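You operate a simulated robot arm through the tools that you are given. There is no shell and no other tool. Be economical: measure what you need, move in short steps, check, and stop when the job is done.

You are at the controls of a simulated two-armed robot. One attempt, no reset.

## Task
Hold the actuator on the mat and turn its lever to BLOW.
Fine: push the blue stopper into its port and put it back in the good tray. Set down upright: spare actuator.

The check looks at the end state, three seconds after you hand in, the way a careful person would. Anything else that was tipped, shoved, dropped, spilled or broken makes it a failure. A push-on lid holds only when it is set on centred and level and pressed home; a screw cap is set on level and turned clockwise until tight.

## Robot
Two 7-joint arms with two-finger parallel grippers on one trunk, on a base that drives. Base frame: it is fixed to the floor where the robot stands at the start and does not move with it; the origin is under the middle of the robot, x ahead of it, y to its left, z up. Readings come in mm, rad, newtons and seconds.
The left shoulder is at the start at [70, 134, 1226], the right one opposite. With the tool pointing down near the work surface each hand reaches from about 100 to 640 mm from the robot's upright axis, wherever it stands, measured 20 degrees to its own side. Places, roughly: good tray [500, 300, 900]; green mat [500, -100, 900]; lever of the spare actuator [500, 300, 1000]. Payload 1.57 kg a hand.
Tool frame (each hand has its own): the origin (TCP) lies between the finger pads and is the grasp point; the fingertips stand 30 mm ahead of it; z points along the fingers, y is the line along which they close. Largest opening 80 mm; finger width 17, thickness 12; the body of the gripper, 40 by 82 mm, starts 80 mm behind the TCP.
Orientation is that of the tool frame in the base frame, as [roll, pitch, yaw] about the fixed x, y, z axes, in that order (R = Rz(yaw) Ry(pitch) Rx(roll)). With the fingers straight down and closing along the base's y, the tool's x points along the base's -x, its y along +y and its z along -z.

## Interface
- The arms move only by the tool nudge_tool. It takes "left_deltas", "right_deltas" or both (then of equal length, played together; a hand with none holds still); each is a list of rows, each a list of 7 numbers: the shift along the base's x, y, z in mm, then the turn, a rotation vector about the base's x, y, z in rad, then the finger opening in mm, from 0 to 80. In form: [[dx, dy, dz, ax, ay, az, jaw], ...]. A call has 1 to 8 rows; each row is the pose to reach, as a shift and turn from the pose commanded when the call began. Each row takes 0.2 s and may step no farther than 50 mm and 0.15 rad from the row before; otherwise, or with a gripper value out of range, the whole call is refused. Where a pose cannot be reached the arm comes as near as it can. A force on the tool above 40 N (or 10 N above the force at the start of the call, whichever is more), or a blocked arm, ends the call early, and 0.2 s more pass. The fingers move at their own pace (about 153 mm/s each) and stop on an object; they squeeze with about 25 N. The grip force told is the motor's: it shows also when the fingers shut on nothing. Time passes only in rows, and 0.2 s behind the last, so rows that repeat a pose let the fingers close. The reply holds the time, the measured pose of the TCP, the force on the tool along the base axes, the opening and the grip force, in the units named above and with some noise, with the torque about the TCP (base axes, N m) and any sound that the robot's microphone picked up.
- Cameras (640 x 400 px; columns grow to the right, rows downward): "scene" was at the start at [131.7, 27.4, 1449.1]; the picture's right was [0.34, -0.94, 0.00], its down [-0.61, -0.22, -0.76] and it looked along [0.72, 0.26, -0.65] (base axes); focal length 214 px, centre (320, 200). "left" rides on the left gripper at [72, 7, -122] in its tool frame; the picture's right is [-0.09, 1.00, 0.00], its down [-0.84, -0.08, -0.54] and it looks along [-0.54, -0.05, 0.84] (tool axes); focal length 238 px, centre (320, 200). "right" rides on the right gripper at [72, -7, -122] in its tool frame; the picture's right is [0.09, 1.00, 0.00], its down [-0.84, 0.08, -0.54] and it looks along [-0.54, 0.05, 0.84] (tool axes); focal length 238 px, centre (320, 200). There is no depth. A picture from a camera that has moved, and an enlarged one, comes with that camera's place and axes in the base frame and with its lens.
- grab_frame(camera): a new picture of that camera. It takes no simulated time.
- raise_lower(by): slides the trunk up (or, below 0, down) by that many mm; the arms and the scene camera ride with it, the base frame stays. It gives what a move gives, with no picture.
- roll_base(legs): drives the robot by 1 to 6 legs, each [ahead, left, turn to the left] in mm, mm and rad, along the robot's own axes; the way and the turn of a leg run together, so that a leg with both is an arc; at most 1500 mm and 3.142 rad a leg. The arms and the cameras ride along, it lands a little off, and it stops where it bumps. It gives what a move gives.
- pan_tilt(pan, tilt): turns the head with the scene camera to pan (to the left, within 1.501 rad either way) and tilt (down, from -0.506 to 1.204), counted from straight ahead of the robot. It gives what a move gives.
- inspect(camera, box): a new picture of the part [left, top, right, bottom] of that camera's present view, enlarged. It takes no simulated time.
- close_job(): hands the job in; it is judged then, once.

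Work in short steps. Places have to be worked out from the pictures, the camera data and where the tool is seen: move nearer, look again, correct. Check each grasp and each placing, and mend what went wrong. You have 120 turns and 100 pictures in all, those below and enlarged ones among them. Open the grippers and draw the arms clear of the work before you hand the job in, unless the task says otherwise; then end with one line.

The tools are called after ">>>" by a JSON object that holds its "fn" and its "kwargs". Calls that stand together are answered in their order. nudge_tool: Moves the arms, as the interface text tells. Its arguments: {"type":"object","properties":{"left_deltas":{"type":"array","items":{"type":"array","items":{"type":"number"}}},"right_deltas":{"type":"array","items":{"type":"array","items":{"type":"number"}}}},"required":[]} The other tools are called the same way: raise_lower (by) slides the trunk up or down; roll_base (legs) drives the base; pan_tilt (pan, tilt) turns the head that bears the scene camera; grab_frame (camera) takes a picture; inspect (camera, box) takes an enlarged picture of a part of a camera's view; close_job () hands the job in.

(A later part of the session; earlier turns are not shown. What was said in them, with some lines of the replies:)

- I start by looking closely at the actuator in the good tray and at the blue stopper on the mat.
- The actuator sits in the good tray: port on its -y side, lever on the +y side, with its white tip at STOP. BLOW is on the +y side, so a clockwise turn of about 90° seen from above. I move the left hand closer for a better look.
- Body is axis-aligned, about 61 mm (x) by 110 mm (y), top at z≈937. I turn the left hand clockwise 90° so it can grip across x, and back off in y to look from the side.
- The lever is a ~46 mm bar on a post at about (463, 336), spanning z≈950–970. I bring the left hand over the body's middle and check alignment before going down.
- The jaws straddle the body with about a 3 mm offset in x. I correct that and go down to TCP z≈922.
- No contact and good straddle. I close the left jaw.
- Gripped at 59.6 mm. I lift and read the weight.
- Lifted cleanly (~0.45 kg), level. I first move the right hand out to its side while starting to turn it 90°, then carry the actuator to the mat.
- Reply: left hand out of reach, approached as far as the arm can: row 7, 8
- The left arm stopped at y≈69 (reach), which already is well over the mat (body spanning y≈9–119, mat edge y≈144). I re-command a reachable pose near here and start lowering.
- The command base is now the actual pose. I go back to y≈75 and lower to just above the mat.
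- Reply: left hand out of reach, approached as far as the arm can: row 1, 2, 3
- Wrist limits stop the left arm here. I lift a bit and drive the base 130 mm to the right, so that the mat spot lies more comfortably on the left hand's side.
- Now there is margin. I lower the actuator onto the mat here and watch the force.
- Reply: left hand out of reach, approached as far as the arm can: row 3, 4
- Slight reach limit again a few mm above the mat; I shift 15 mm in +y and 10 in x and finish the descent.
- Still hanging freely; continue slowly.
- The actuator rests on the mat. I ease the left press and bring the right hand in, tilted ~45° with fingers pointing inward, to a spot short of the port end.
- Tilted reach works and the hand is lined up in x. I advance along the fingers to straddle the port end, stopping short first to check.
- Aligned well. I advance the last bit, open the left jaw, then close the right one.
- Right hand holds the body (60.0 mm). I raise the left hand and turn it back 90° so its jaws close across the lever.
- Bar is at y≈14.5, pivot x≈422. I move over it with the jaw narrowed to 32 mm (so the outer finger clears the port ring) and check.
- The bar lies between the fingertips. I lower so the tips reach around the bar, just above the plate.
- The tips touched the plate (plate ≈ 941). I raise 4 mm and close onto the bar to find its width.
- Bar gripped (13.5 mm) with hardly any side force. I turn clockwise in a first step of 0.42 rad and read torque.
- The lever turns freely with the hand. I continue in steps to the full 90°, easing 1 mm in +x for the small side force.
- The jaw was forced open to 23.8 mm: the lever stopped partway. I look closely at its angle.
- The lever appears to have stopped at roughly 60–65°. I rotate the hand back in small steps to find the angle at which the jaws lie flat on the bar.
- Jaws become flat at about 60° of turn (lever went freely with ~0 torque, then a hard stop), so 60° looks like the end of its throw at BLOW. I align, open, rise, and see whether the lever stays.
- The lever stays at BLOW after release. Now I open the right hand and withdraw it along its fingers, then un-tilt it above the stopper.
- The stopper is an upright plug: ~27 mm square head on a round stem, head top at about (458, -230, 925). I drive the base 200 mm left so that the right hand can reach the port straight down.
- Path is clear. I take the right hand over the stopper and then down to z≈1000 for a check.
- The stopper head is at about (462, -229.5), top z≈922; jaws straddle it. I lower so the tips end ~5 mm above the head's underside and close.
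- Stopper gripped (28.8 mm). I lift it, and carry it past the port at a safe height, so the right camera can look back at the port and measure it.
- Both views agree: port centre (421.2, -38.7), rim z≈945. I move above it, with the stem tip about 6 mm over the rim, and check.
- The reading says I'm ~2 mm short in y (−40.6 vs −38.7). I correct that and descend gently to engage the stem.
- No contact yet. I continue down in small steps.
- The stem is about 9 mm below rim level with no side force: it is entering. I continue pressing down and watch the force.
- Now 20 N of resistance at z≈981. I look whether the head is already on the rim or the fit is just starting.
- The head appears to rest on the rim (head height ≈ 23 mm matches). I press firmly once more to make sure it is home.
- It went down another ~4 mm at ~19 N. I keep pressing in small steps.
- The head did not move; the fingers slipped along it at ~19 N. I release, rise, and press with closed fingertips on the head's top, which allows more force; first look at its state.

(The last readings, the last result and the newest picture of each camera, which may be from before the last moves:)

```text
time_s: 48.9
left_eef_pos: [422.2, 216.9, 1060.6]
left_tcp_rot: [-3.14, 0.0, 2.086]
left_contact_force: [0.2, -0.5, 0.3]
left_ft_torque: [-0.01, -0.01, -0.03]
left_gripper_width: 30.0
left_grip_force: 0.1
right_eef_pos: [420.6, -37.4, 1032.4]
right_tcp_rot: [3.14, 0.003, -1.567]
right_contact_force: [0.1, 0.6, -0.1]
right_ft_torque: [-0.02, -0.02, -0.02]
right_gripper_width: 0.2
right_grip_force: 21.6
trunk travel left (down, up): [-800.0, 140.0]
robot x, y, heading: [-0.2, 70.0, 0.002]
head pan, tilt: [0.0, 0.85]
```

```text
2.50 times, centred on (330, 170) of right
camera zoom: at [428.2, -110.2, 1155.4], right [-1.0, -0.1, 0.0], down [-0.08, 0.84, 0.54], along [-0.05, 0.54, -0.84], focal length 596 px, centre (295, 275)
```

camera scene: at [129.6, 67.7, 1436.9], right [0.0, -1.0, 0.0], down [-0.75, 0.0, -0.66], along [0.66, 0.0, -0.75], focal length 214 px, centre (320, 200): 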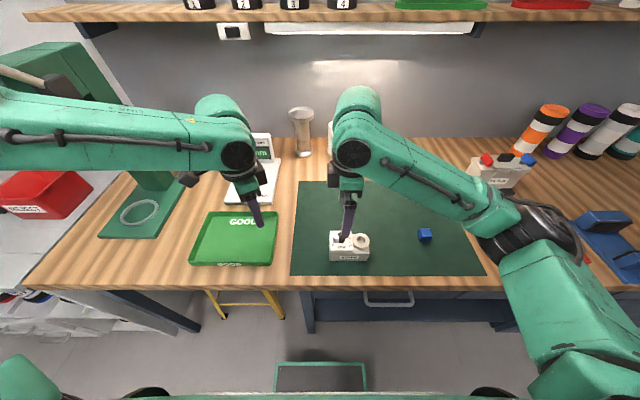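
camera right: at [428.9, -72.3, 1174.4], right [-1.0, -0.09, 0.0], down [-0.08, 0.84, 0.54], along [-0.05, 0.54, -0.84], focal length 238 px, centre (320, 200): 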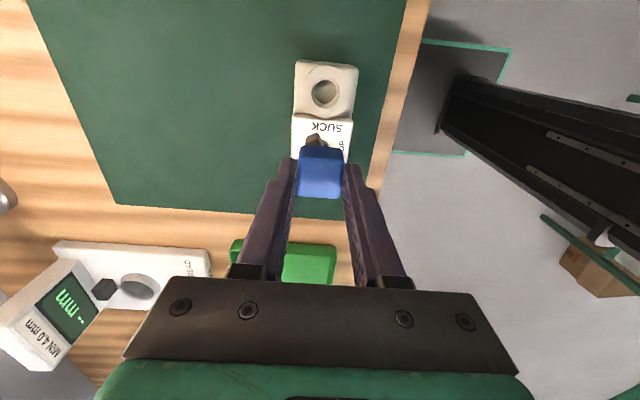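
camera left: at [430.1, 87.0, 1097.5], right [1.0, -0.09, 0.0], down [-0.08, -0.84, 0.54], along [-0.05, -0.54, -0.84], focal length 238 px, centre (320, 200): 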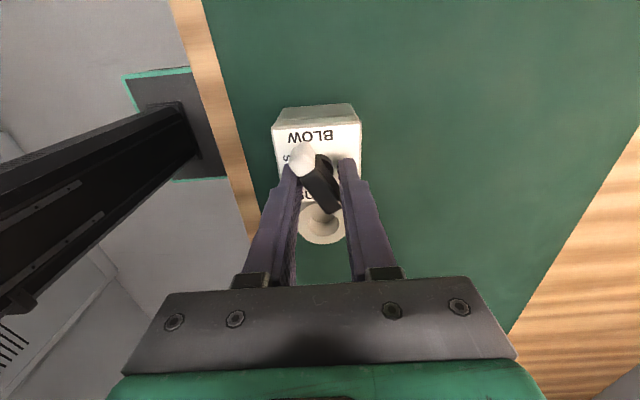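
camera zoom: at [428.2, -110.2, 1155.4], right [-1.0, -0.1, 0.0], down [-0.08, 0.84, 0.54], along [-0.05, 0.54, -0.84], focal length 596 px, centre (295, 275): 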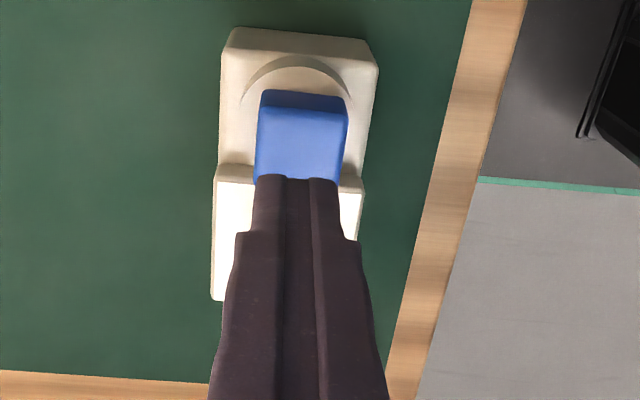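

The stopper stands level on the port. I press its top with the closed tips to find out if it goes further.

>>> {"fn": "nudge_tool", "kwargs": {"right_deltas": [[0, -1, -20, 0, 0, 0, 0], [0, -1, -29, 0, 0, 0, 0], [0, -1, -32, 0, 0, 0, 0], [0, -1, -34, 0, 0, 0, 0], [0, -1, -36, 0, 0, 0, 0], [0, -1, -38, 0, 0, 0, 0], [0, -1, -40, 0, 0, 0, 0]]}}

```text
time_s: 50.5
left_eef_pos: [421.2, 218.3, 1061.1]
left_tcp_rot: [3.14, 0.001, 2.086]
left_contact_force: [-1.5, -0.7, -0.2]
left_ft_torque: [-0.01, -0.04, -0.03]
left_gripper_width: 30.1
left_grip_force: 0.0
right_eef_pos: [419.6, -38.1, 995.6]
right_tcp_rot: [-3.134, 0.001, -1.57]
right_contact_force: [2.9, -1.7, 22.2]
right_ft_torque: [-0.07, -0.08, -0.01]
right_gripper_width: 0.1
right_grip_force: 21.6
trunk travel left (down, up): [-800.0, 140.0]
robot x, y, heading: [0.3, 71.4, 0.0]
head pan, tilt: [0.0, 0.85]
```

>>> {"fn": "nudge_tool", "kwargs": {"right_deltas": [[0, 0, -1.5, 0, 0, 0, 0], [0, 0, -3, 0, 0, 0, 0], [0, 0, -4.5, 0, 0, 0, 0], [0, 0, -6, 0, 0, 0, 0], [0, 0, -7.5, 0, 0, 0, 0]]}}

>>> {"fn": "inspect", "kwargs": {"camera": "scene", "box": [330, 205, 380, 255]}}

```text
time_s: 51.0
left_eef_pos: [421.2, 216.5, 1062.2]
left_tcp_rot: [3.139, 0.003, 2.086]
left_contact_force: [-0.6, -0.6, 0.2]
left_ft_torque: [-0.01, 0.0, -0.01]
left_gripper_width: 29.9
left_grip_force: 0.0
right_eef_pos: [422.0, -39.2, 995.9]
right_tcp_rot: [-3.128, 0.003, -1.57]
right_contact_force: [-5.1, -3.1, 18.2]
right_ft_torque: [-0.08, 0.21, 0.04]
right_gripper_width: 0.1
right_grip_force: 21.7
trunk travel left (down, up): [-800.0, 140.0]
robot x, y, heading: [0.5, 70.9, 0.0]
head pan, tilt: [0.0, 0.85]
stopped in row 2 (right hand): the force on the tool passed its limit (the readings are from after the stop); the commanded pose is now the measured one
```

```text
8.00 times, centred on (355, 230) of scene
camera zoom: at [126.7, 70.5, 1437.0], right [0.0, -1.0, 0.0], down [-0.75, 0.0, -0.66], along [0.66, 0.0, -0.75], focal length 1716 px, centre (40, -40)
```

zoom: 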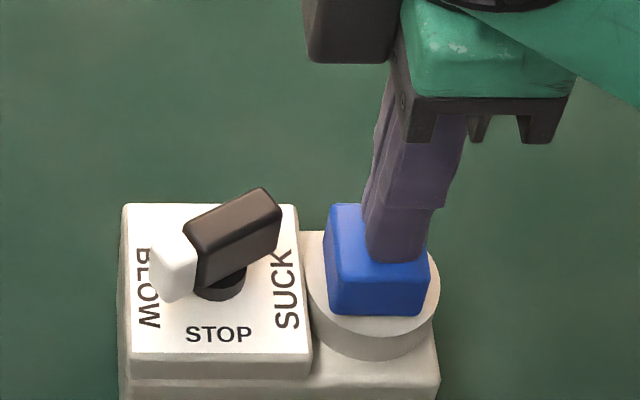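

More than 40 N did not move it: insertion depth (~17 mm) equals the stem length, so it is home. I back the right hand off, tilted, to view the seam from the side.

>>> {"fn": "nudge_tool", "kwargs": {"right_deltas": [[0, 0, 30, 0, 0, 0, 0], [0, -30, 45, 0, 0, 0, 0], [0, -70, 45, 0.14, 0, 0, 0], [0, -105, 45, 0.28, 0, 0, 0], [0, -120, 40, 0.42, 0, 0, 0], [0, -120, 30, 0.56, 0, 0, 0], [0, -110, 15, 0.7, 0, 0, 0], [0, -95, 0, 0.8, 0, 0, 0]]}}

>>> {"fn": "grab_frame", "kwargs": {"camera": "right"}}

```text
time_s: 52.9
left_eef_pos: [422.3, 217.5, 1060.9]
left_tcp_rot: [-3.141, 0.002, 2.086]
left_contact_force: [-0.2, 0.2, 0.5]
left_ft_torque: [-0.01, -0.01, -0.01]
left_gripper_width: 30.3
left_grip_force: 0.0
right_eef_pos: [424.4, -131.5, 992.2]
right_tcp_rot: [-3.133, 0.805, -1.571]
right_contact_force: [-0.2, 0.1, -0.7]
right_ft_torque: [0.03, 0.0, -0.01]
right_gripper_width: 0.0
right_grip_force: 21.4
trunk travel left (down, up): [-800.0, 140.0]
robot x, y, heading: [0.2, 69.1, 0.006]
head pan, tilt: [0.0, 0.85]
```

```text
35 pictures are left
camera right: at [428.6, -270.4, 1026.9], right [-1.0, -0.06, -0.07], down [-0.08, 0.19, 0.98], along [-0.04, 0.98, -0.19], focal length 238 px, centre (320, 200)
```

right: 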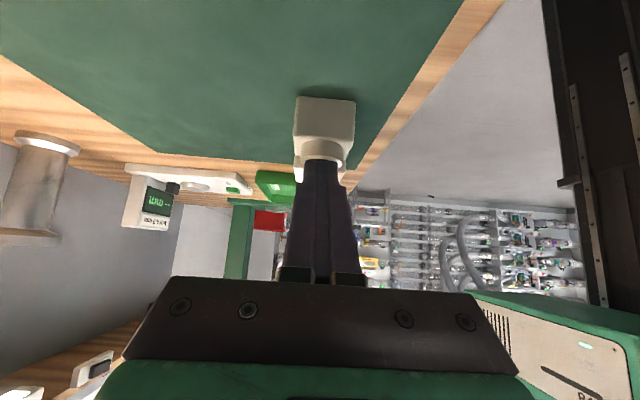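

The closed fingers hide it; I open them and zoom in.

>>> {"fn": "nudge_tool", "kwargs": {"right_deltas": [[0, 0, 0, 0, 0, 0, 80], [0, 0, 0, 0, 0, 0, 80]]}}

>>> {"fn": "inspect", "kwargs": {"camera": "right", "box": [275, 80, 375, 220]}}

```text
time_s: 53.5
left_eef_pos: [422.0, 216.4, 1059.6]
left_tcp_rot: [-3.141, 0.002, 2.084]
left_contact_force: [0.1, 0.0, 0.3]
left_ft_torque: [-0.04, 0.01, 0.01]
left_gripper_width: 29.9
left_grip_force: 0.0
right_eef_pos: [423.0, -132.2, 992.7]
right_tcp_rot: [-3.135, 0.803, -1.57]
right_contact_force: [1.0, -0.1, -0.1]
right_ft_torque: [-0.02, -0.03, -0.04]
right_gripper_width: 80.2
right_grip_force: 0.0
trunk travel left (down, up): [-800.0, 140.0]
robot x, y, heading: [-1.4, 72.0, 0.004]
head pan, tilt: [0.0, 0.85]
```

```text
2.86 times, centred on (325, 150) of right
camera zoom: at [428.4, -270.5, 1027.0], right [-1.0, -0.06, -0.07], down [-0.08, 0.19, 0.98], along [-0.04, 0.98, -0.2], focal length 681 px, centre (306, 343)
```

zoom: 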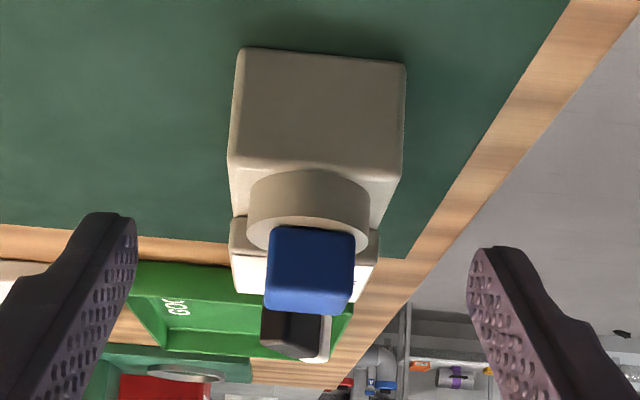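

The head sits flush on the rim. I raise and straighten the right hand, then drive back right so the left hand can pick the actuator with the same grasp as before.

>>> {"fn": "nudge_tool", "kwargs": {"right_deltas": [[0, 0, 30, -0.14, 0, 0, 60], [0, 0, 60, -0.28, 0, 0, 60], [0, 0, 90, -0.42, 0, 0, 60], [0, 0, 120, -0.56, 0, 0, 60], [0, 0, 140, -0.7, 0, 0, 60], [0, 0, 150, -0.8, 0, 0, 60]]}}

>>> {"fn": "roll_base", "kwargs": {"legs": [[0, -200, 0]]}}

>>> {"fn": "nudge_tool", "kwargs": {"left_deltas": [[0, -10, 20, 0, 0, -0.13, 80], [0, -20, 20, 0, 0, -0.26, 80], [0, -22, 20, 0, 0, -0.39, 80], [0, -22, 20, 0, 0, -0.515, 80]]}}

>>> {"fn": "grab_frame", "kwargs": {"camera": "left"}}

>>> {"fn": "grab_frame", "kwargs": {"camera": "scene"}}

```text
time_s: 54.9
left_eef_pos: [422.0, 218.0, 1061.1]
left_tcp_rot: [-3.141, 0.002, 2.087]
left_contact_force: [-0.2, 0.0, 0.2]
left_ft_torque: [0.0, 0.03, 0.02]
left_gripper_width: 29.9
left_grip_force: 0.0
right_eef_pos: [421.7, -133.9, 1142.8]
right_tcp_rot: [-3.135, 0.0, -1.574]
right_contact_force: [-0.3, 0.5, 0.1]
right_ft_torque: [0.0, -0.03, -0.02]
right_gripper_width: 59.8
right_grip_force: 0.1
trunk travel left (down, up): [-800.0, 140.0]
robot x, y, heading: [-0.3, 68.2, 0.004]
head pan, tilt: [0.0, 0.85]
```

```text
time_s: 56.5
left_eef_pos: [423.2, 20.1, 1060.9]
left_tcp_rot: [-3.138, 0.004, 2.089]
left_contact_force: [-0.8, 0.3, 0.2]
left_ft_torque: [-0.01, 0.03, -0.01]
left_gripper_width: 29.8
left_grip_force: 0.1
right_eef_pos: [424.7, -328.4, 1142.7]
right_tcp_rot: [-3.134, 0.0, -1.569]
right_contact_force: [-0.4, 0.1, 0.0]
right_ft_torque: [0.0, 0.0, -0.03]
right_gripper_width: 60.3
right_grip_force: 0.1
trunk travel left (down, up): [-800.0, 140.0]
robot x, y, heading: [2.2, -132.5, 0.008]
head pan, tilt: [0.0, 0.85]
```

```text
time_s: 57.5
left_eef_pos: [422.8, -3.7, 1080.8]
left_tcp_rot: [-3.14, 0.003, 1.57]
left_contact_force: [0.5, -1.0, -0.3]
left_ft_torque: [0.0, 0.0, 0.01]
left_gripper_width: 80.0
left_grip_force: 0.1
right_eef_pos: [425.8, -332.0, 1142.5]
right_tcp_rot: [-3.133, 0.001, -1.566]
right_contact_force: [0.0, 0.7, -0.4]
right_ft_torque: [-0.02, 0.02, 0.01]
right_gripper_width: 60.1
right_grip_force: 0.0
trunk travel left (down, up): [-800.0, 140.0]
robot x, y, heading: [-1.1, -131.4, 0.01]
head pan, tilt: [0.0, 0.85]
```

```text
33 pictures are left
camera left: at [429.6, 68.4, 1203.2], right [1.0, -0.09, 0.0], down [-0.08, -0.84, 0.54], along [-0.05, -0.54, -0.84], focal length 238 px, centre (320, 200)
```

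left: 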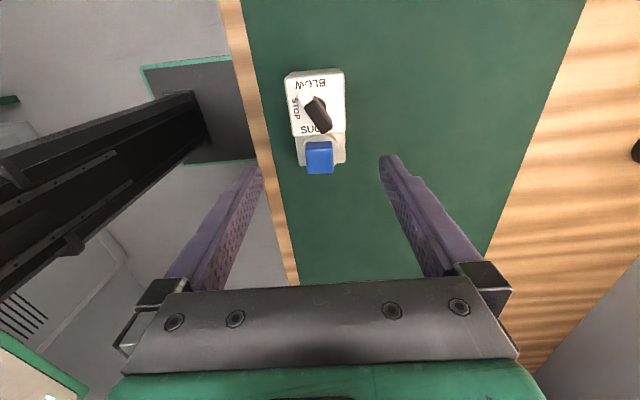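

```text
32 pictures are left
camera scene: at [130.4, -128.9, 1436.9], right [0.01, -1.0, 0.0], down [-0.75, 0.0, -0.66], along [0.66, 0.0, -0.75], focal length 214 px, centre (320, 200)
```

scene: 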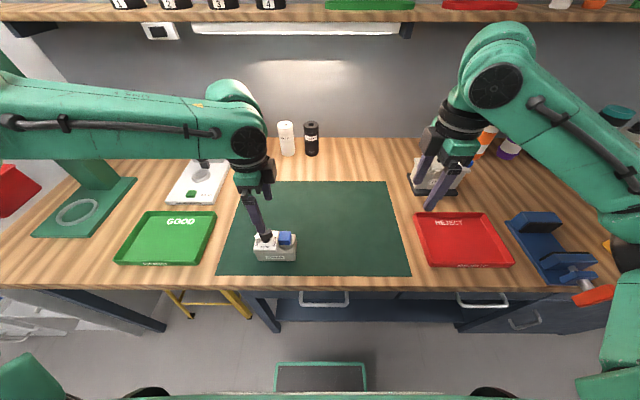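

Aligned in x (body centre ≈ 422). I descend to the previous grasp height and close.

>>> {"fn": "nudge_tool", "kwargs": {"left_deltas": [[0, 1, -45, 0, 0, 0, 80], [0, 1, -90, 0, 0, 0, 80], [0, 1, -130, 0, 0, 0, 80], [0, 1, -150, 0, 0, 0, 80], [0, 1, -160, 0, 0, 0, 80], [0, 1, -160, 0, 0, 0, 45], [0, 1, -160, 0, 0, 0, 45]]}}

>>> {"fn": "inspect", "kwargs": {"camera": "scene", "box": [230, 190, 350, 290]}}

```text
time_s: 59.0
left_eef_pos: [422.4, -4.6, 920.6]
left_tcp_rot: [3.14, 0.0, 1.574]
left_contact_force: [-1.0, -0.1, -0.9]
left_ft_torque: [0.09, -0.06, -0.02]
left_gripper_width: 59.9
left_grip_force: 24.9
right_eef_pos: [425.2, -332.3, 1143.3]
right_tcp_rot: [-3.132, 0.004, -1.567]
right_contact_force: [-0.3, 0.2, -0.4]
right_ft_torque: [-0.01, 0.02, 0.02]
right_gripper_width: 60.0
right_grip_force: 0.0
trunk travel left (down, up): [-800.0, 140.0]
robot x, y, heading: [1.0, -130.6, 0.003]
head pan, tilt: [0.0, 0.85]
```

```text
4.00 times, centred on (290, 240) of scene
camera zoom: at [130.5, -129.3, 1436.9], right [0.01, -1.0, 0.0], down [-0.75, 0.0, -0.66], along [0.66, 0.0, -0.75], focal length 858 px, centre (440, 40)
```

zoom: 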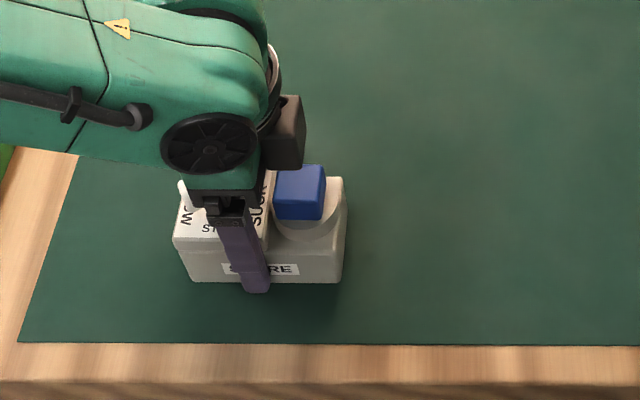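

Gripped at 59.9 mm. I lift 80 mm and drive the base back left 130 mm.

>>> {"fn": "nudge_tool", "kwargs": {"left_deltas": [[0, 0, 15, 0, 0, 0, 45], [0, 0, 45, 0, 0, 0, 45], [0, 5, 85, 0, 0, 0, 45]]}}

>>> {"fn": "roll_base", "kwargs": {"legs": [[0, 130, 0]]}}

>>> {"fn": "nudge_tool", "kwargs": {"left_deltas": [[6, 40, 0, 0, 0, 0, 45], [12, 80, 0, 0, 0, 0, 45], [20, 120, 0, 0, 0, 0, 45], [30, 155, 0, 0, 0, 0, 45], [37, 180, 0, 0, 0, 0, 45]]}}

>>> {"fn": "grab_frame", "kwargs": {"camera": "scene"}}

>>> {"fn": "grab_frame", "kwargs": {"camera": "left"}}

```text
time_s: 59.9
left_eef_pos: [420.9, 2.0, 1005.1]
left_tcp_rot: [-3.14, 0.003, 1.576]
left_contact_force: [0.8, -0.5, -5.4]
left_ft_torque: [-0.01, -0.01, -0.05]
left_gripper_width: 60.2
left_grip_force: 25.5
right_eef_pos: [424.9, -332.8, 1142.9]
right_tcp_rot: [-3.134, 0.001, -1.566]
right_contact_force: [0.0, -0.1, 0.0]
right_ft_torque: [-0.01, 0.0, 0.05]
right_gripper_width: 60.0
right_grip_force: 0.0
trunk travel left (down, up): [-800.0, 140.0]
robot x, y, heading: [2.2, -128.8, 0.003]
head pan, tilt: [0.0, 0.85]
```

```text
time_s: 61.1
left_eef_pos: [420.6, 132.9, 1005.6]
left_tcp_rot: [-3.14, -0.001, 1.574]
left_contact_force: [0.5, 0.2, -7.0]
left_ft_torque: [0.02, -0.03, 0.01]
left_gripper_width: 60.0
left_grip_force: 24.6
right_eef_pos: [423.7, -202.4, 1142.5]
right_tcp_rot: [-3.134, 0.004, -1.568]
right_contact_force: [-0.3, 0.1, 0.3]
right_ft_torque: [0.04, -0.01, 0.02]
right_gripper_width: 60.1
right_grip_force: 0.0
trunk travel left (down, up): [-800.0, 140.0]
robot x, y, heading: [-0.8, 2.0, 0.005]
head pan, tilt: [0.0, 0.85]
```

```text
time_s: 62.3
left_eef_pos: [457.5, 314.0, 1005.5]
left_tcp_rot: [-3.141, 0.002, 1.571]
left_contact_force: [-1.2, 0.2, -6.0]
left_ft_torque: [0.01, -0.05, 0.03]
left_gripper_width: 60.1
left_grip_force: 24.9
right_eef_pos: [424.9, -197.8, 1142.8]
right_tcp_rot: [-3.135, 0.002, -1.566]
right_contact_force: [0.7, 0.4, -0.1]
right_ft_torque: [-0.04, -0.01, -0.05]
right_gripper_width: 59.9
right_grip_force: 0.0
trunk travel left (down, up): [-800.0, 140.0]
robot x, y, heading: [-3.1, 3.3, 0.008]
head pan, tilt: [0.0, 0.85]
```

```text
30 pictures are left
camera scene: at [131.0, 4.4, 1436.8], right [0.01, -1.0, 0.0], down [-0.75, -0.01, -0.66], along [0.66, 0.0, -0.75], focal length 214 px, centre (320, 200)
```

scene: 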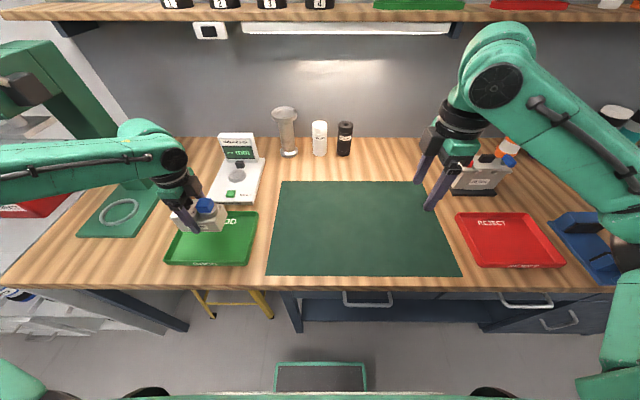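

```text
29 pictures are left
camera left: at [465.0, 387.2, 1127.9], right [1.0, -0.09, 0.0], down [-0.07, -0.84, 0.54], along [-0.05, -0.54, -0.84], focal length 238 px, centre (320, 200)
```

left: 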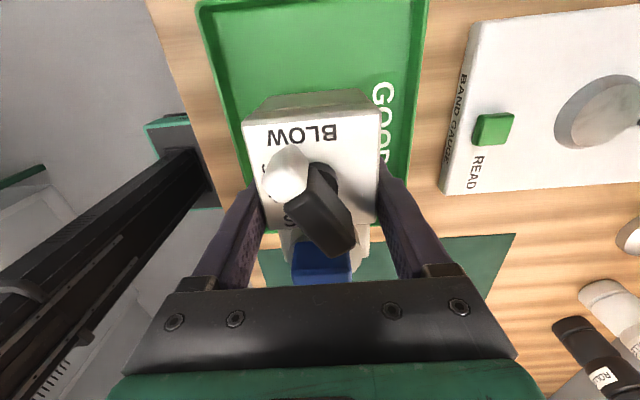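

Same spot as originally. I lower to just above the tray floor (contact expected near z≈926), then slowly.

>>> {"fn": "nudge_tool", "kwargs": {"left_deltas": [[2, 1, -30, 0, 0, 0, 45], [2, 1, -55, 0, 0, 0, 45], [2, 1, -70, 0, 0, 0, 45], [2, 1, -75, 0, 0, 0, 45]]}}

>>> {"fn": "nudge_tool", "kwargs": {"left_deltas": [[0, 0, -1.5, 0, 0, 0, 45], [0, 0, -3, 0, 0, 0, 45], [0, 0, -4, 0, 0, 0, 45]]}}

>>> {"fn": "inspect", "kwargs": {"camera": "scene", "box": [150, 170, 270, 280]}}

```text
time_s: 63.3
left_eef_pos: [459.6, 315.8, 929.8]
left_tcp_rot: [-3.139, 0.001, 1.573]
left_contact_force: [0.3, 0.1, -5.3]
left_ft_torque: [0.03, 0.02, 0.0]
left_gripper_width: 59.9
left_grip_force: 24.8
right_eef_pos: [425.0, -199.5, 1142.6]
right_tcp_rot: [-3.134, 0.001, -1.568]
right_contact_force: [-0.1, 0.7, 0.4]
right_ft_torque: [0.01, 0.0, 0.0]
right_gripper_width: 60.1
right_grip_force: 0.1
trunk travel left (down, up): [-800.0, 140.0]
robot x, y, heading: [-1.9, 3.9, 0.002]
head pan, tilt: [0.0, 0.85]
```

```text
time_s: 64.1
left_eef_pos: [460.1, 316.5, 926.4]
left_tcp_rot: [-3.139, 0.001, 1.573]
left_contact_force: [0.0, 0.1, -5.6]
left_ft_torque: [-0.02, 0.01, 0.01]
left_gripper_width: 59.8
left_grip_force: 25.3
right_eef_pos: [425.2, -198.0, 1142.4]
right_tcp_rot: [-3.134, 0.001, -1.566]
right_contact_force: [-0.5, -0.7, -0.2]
right_ft_torque: [-0.01, 0.0, -0.01]
right_gripper_width: 60.1
right_grip_force: 0.0
trunk travel left (down, up): [-800.0, 140.0]
robot x, y, heading: [4.0, 2.3, 0.01]
head pan, tilt: [0.0, 0.85]
```

```text
3.64 times, centred on (210, 225) of scene
camera zoom: at [130.7, 3.7, 1436.8], right [0.01, -1.0, 0.0], down [-0.75, -0.01, -0.66], along [0.66, 0.0, -0.75], focal length 780 px, centre (720, 109)
```

zoom: 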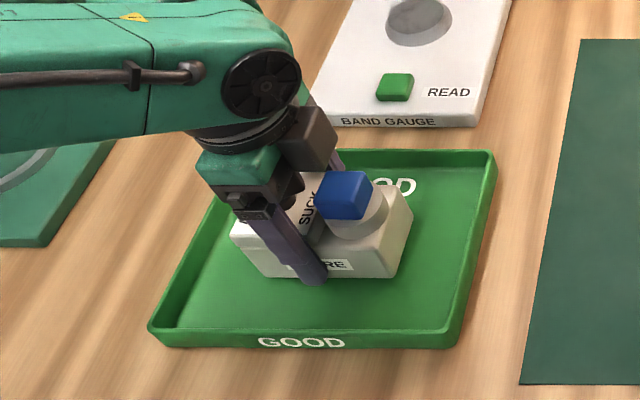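

Still hanging; a few more millimetres with force watch.

>>> {"fn": "nudge_tool", "kwargs": {"left_deltas": [[0, 0, -1, 0, 0, 0, 45], [0, 0, -2, 0, 0, 0, 45], [0, 0, -3, 0, 0, 0, 45]]}}

```text
time_s: 64.9
left_eef_pos: [461.0, 315.8, 924.1]
left_tcp_rot: [3.139, 0.003, 1.575]
left_contact_force: [1.0, 3.2, 5.8]
left_ft_torque: [-0.21, 0.33, -0.07]
left_gripper_width: 59.7
left_grip_force: 24.9
right_eef_pos: [424.0, -199.2, 1142.9]
right_tcp_rot: [-3.133, 0.0, -1.567]
right_contact_force: [-0.2, 0.3, -0.3]
right_ft_torque: [0.0, -0.01, 0.0]
right_gripper_width: 59.9
right_grip_force: 0.0
trunk travel left (down, up): [-800.0, 140.0]
robot x, y, heading: [1.5, 0.4, 0.009]
head pan, tilt: [0.0, 0.85]
```

It now rests on the tray floor. I open, let it settle, then rise straight up and back the arm off.

>>> {"fn": "nudge_tool", "kwargs": {"left_deltas": [[0, 0, 0, 0, 0, 0, 80], [0, 0, 0, 0, 0, 0, 80], [0, 0, 30, 0, 0, 0, 80], [0, 0, 75, 0, 0, 0, 80], [0, 0, 120, 0, 0, 0, 80], [0, 30, 160, 0, 0, 0, 80], [0, 60, 190, 0, 0, 0, 80]]}}

>>> {"fn": "grab_frame", "kwargs": {"camera": "left"}}

>>> {"fn": "inspect", "kwargs": {"camera": "scene", "box": [150, 170, 270, 280]}}

>>> {"fn": "grab_frame", "kwargs": {"camera": "scene"}}

```text
time_s: 66.5
left_eef_pos: [457.5, 377.5, 1113.6]
left_tcp_rot: [3.14, 0.003, 1.574]
left_contact_force: [-0.1, -0.1, 0.7]
left_ft_torque: [0.03, -0.01, 0.02]
left_gripper_width: 79.8
left_grip_force: 0.0
right_eef_pos: [423.1, -198.8, 1142.4]
right_tcp_rot: [-3.132, 0.002, -1.567]
right_contact_force: [-0.5, -0.6, -0.6]
right_ft_torque: [0.01, 0.01, -0.03]
right_gripper_width: 60.1
right_grip_force: 0.0
trunk travel left (down, up): [-800.0, 140.0]
robot x, y, heading: [1.3, 2.2, 0.005]
head pan, tilt: [0.0, 0.85]
```

```text
27 pictures are left
camera left: at [464.5, 448.9, 1236.8], right [1.0, -0.09, 0.0], down [-0.08, -0.84, 0.54], along [-0.05, -0.54, -0.84], focal length 238 px, centre (320, 200)
```

left: 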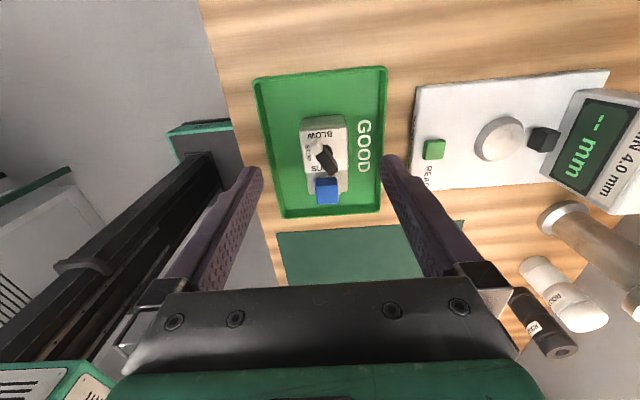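

```text
3.64 times, centred on (210, 225) of scene
camera zoom: at [129.1, 4.1, 1436.9], right [0.01, -1.0, 0.0], down [-0.75, -0.01, -0.66], along [0.66, 0.0, -0.75], focal length 780 px, centre (720, 109)
```

zoom: 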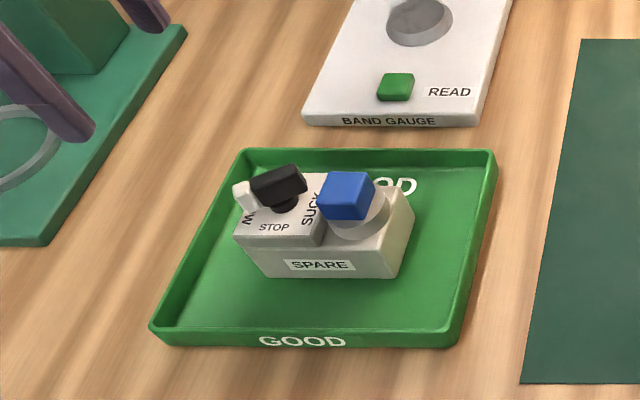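

```text
25 pictures are left
camera scene: at [129.1, 4.1, 1436.9], right [0.01, -1.0, 0.0], down [-0.75, -0.01, -0.66], along [0.66, 0.0, -0.75], focal length 214 px, centre (320, 200)
```

scene: 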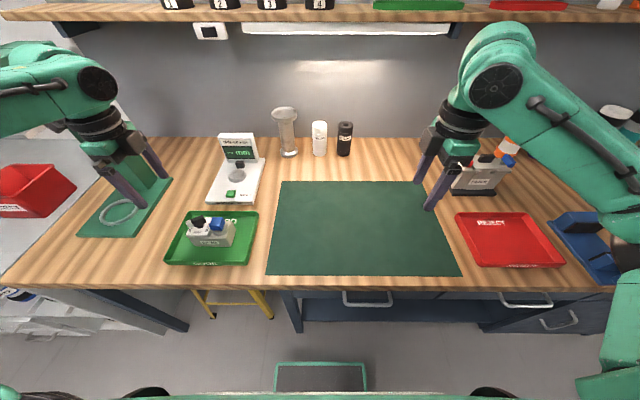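

The actuator stands upright in the good tray with its lever at the BLOW stop and the stopper flush. Both grippers are open and clear, so I hand in.

>>> {"fn": "close_job", "kwargs": {}}

```text
The job is handed in.
```

The job is handed in: I held the actuator on the mat, turned its lever clockwise about 60° to its hard stop on the BLOW side, pressed the blue stopper in flush, and set the actuator back upright in the good tray. I took that stop as BLOW and the actuator as fine, although the label sits nearer 90° and I didn't compare the SUCK side.
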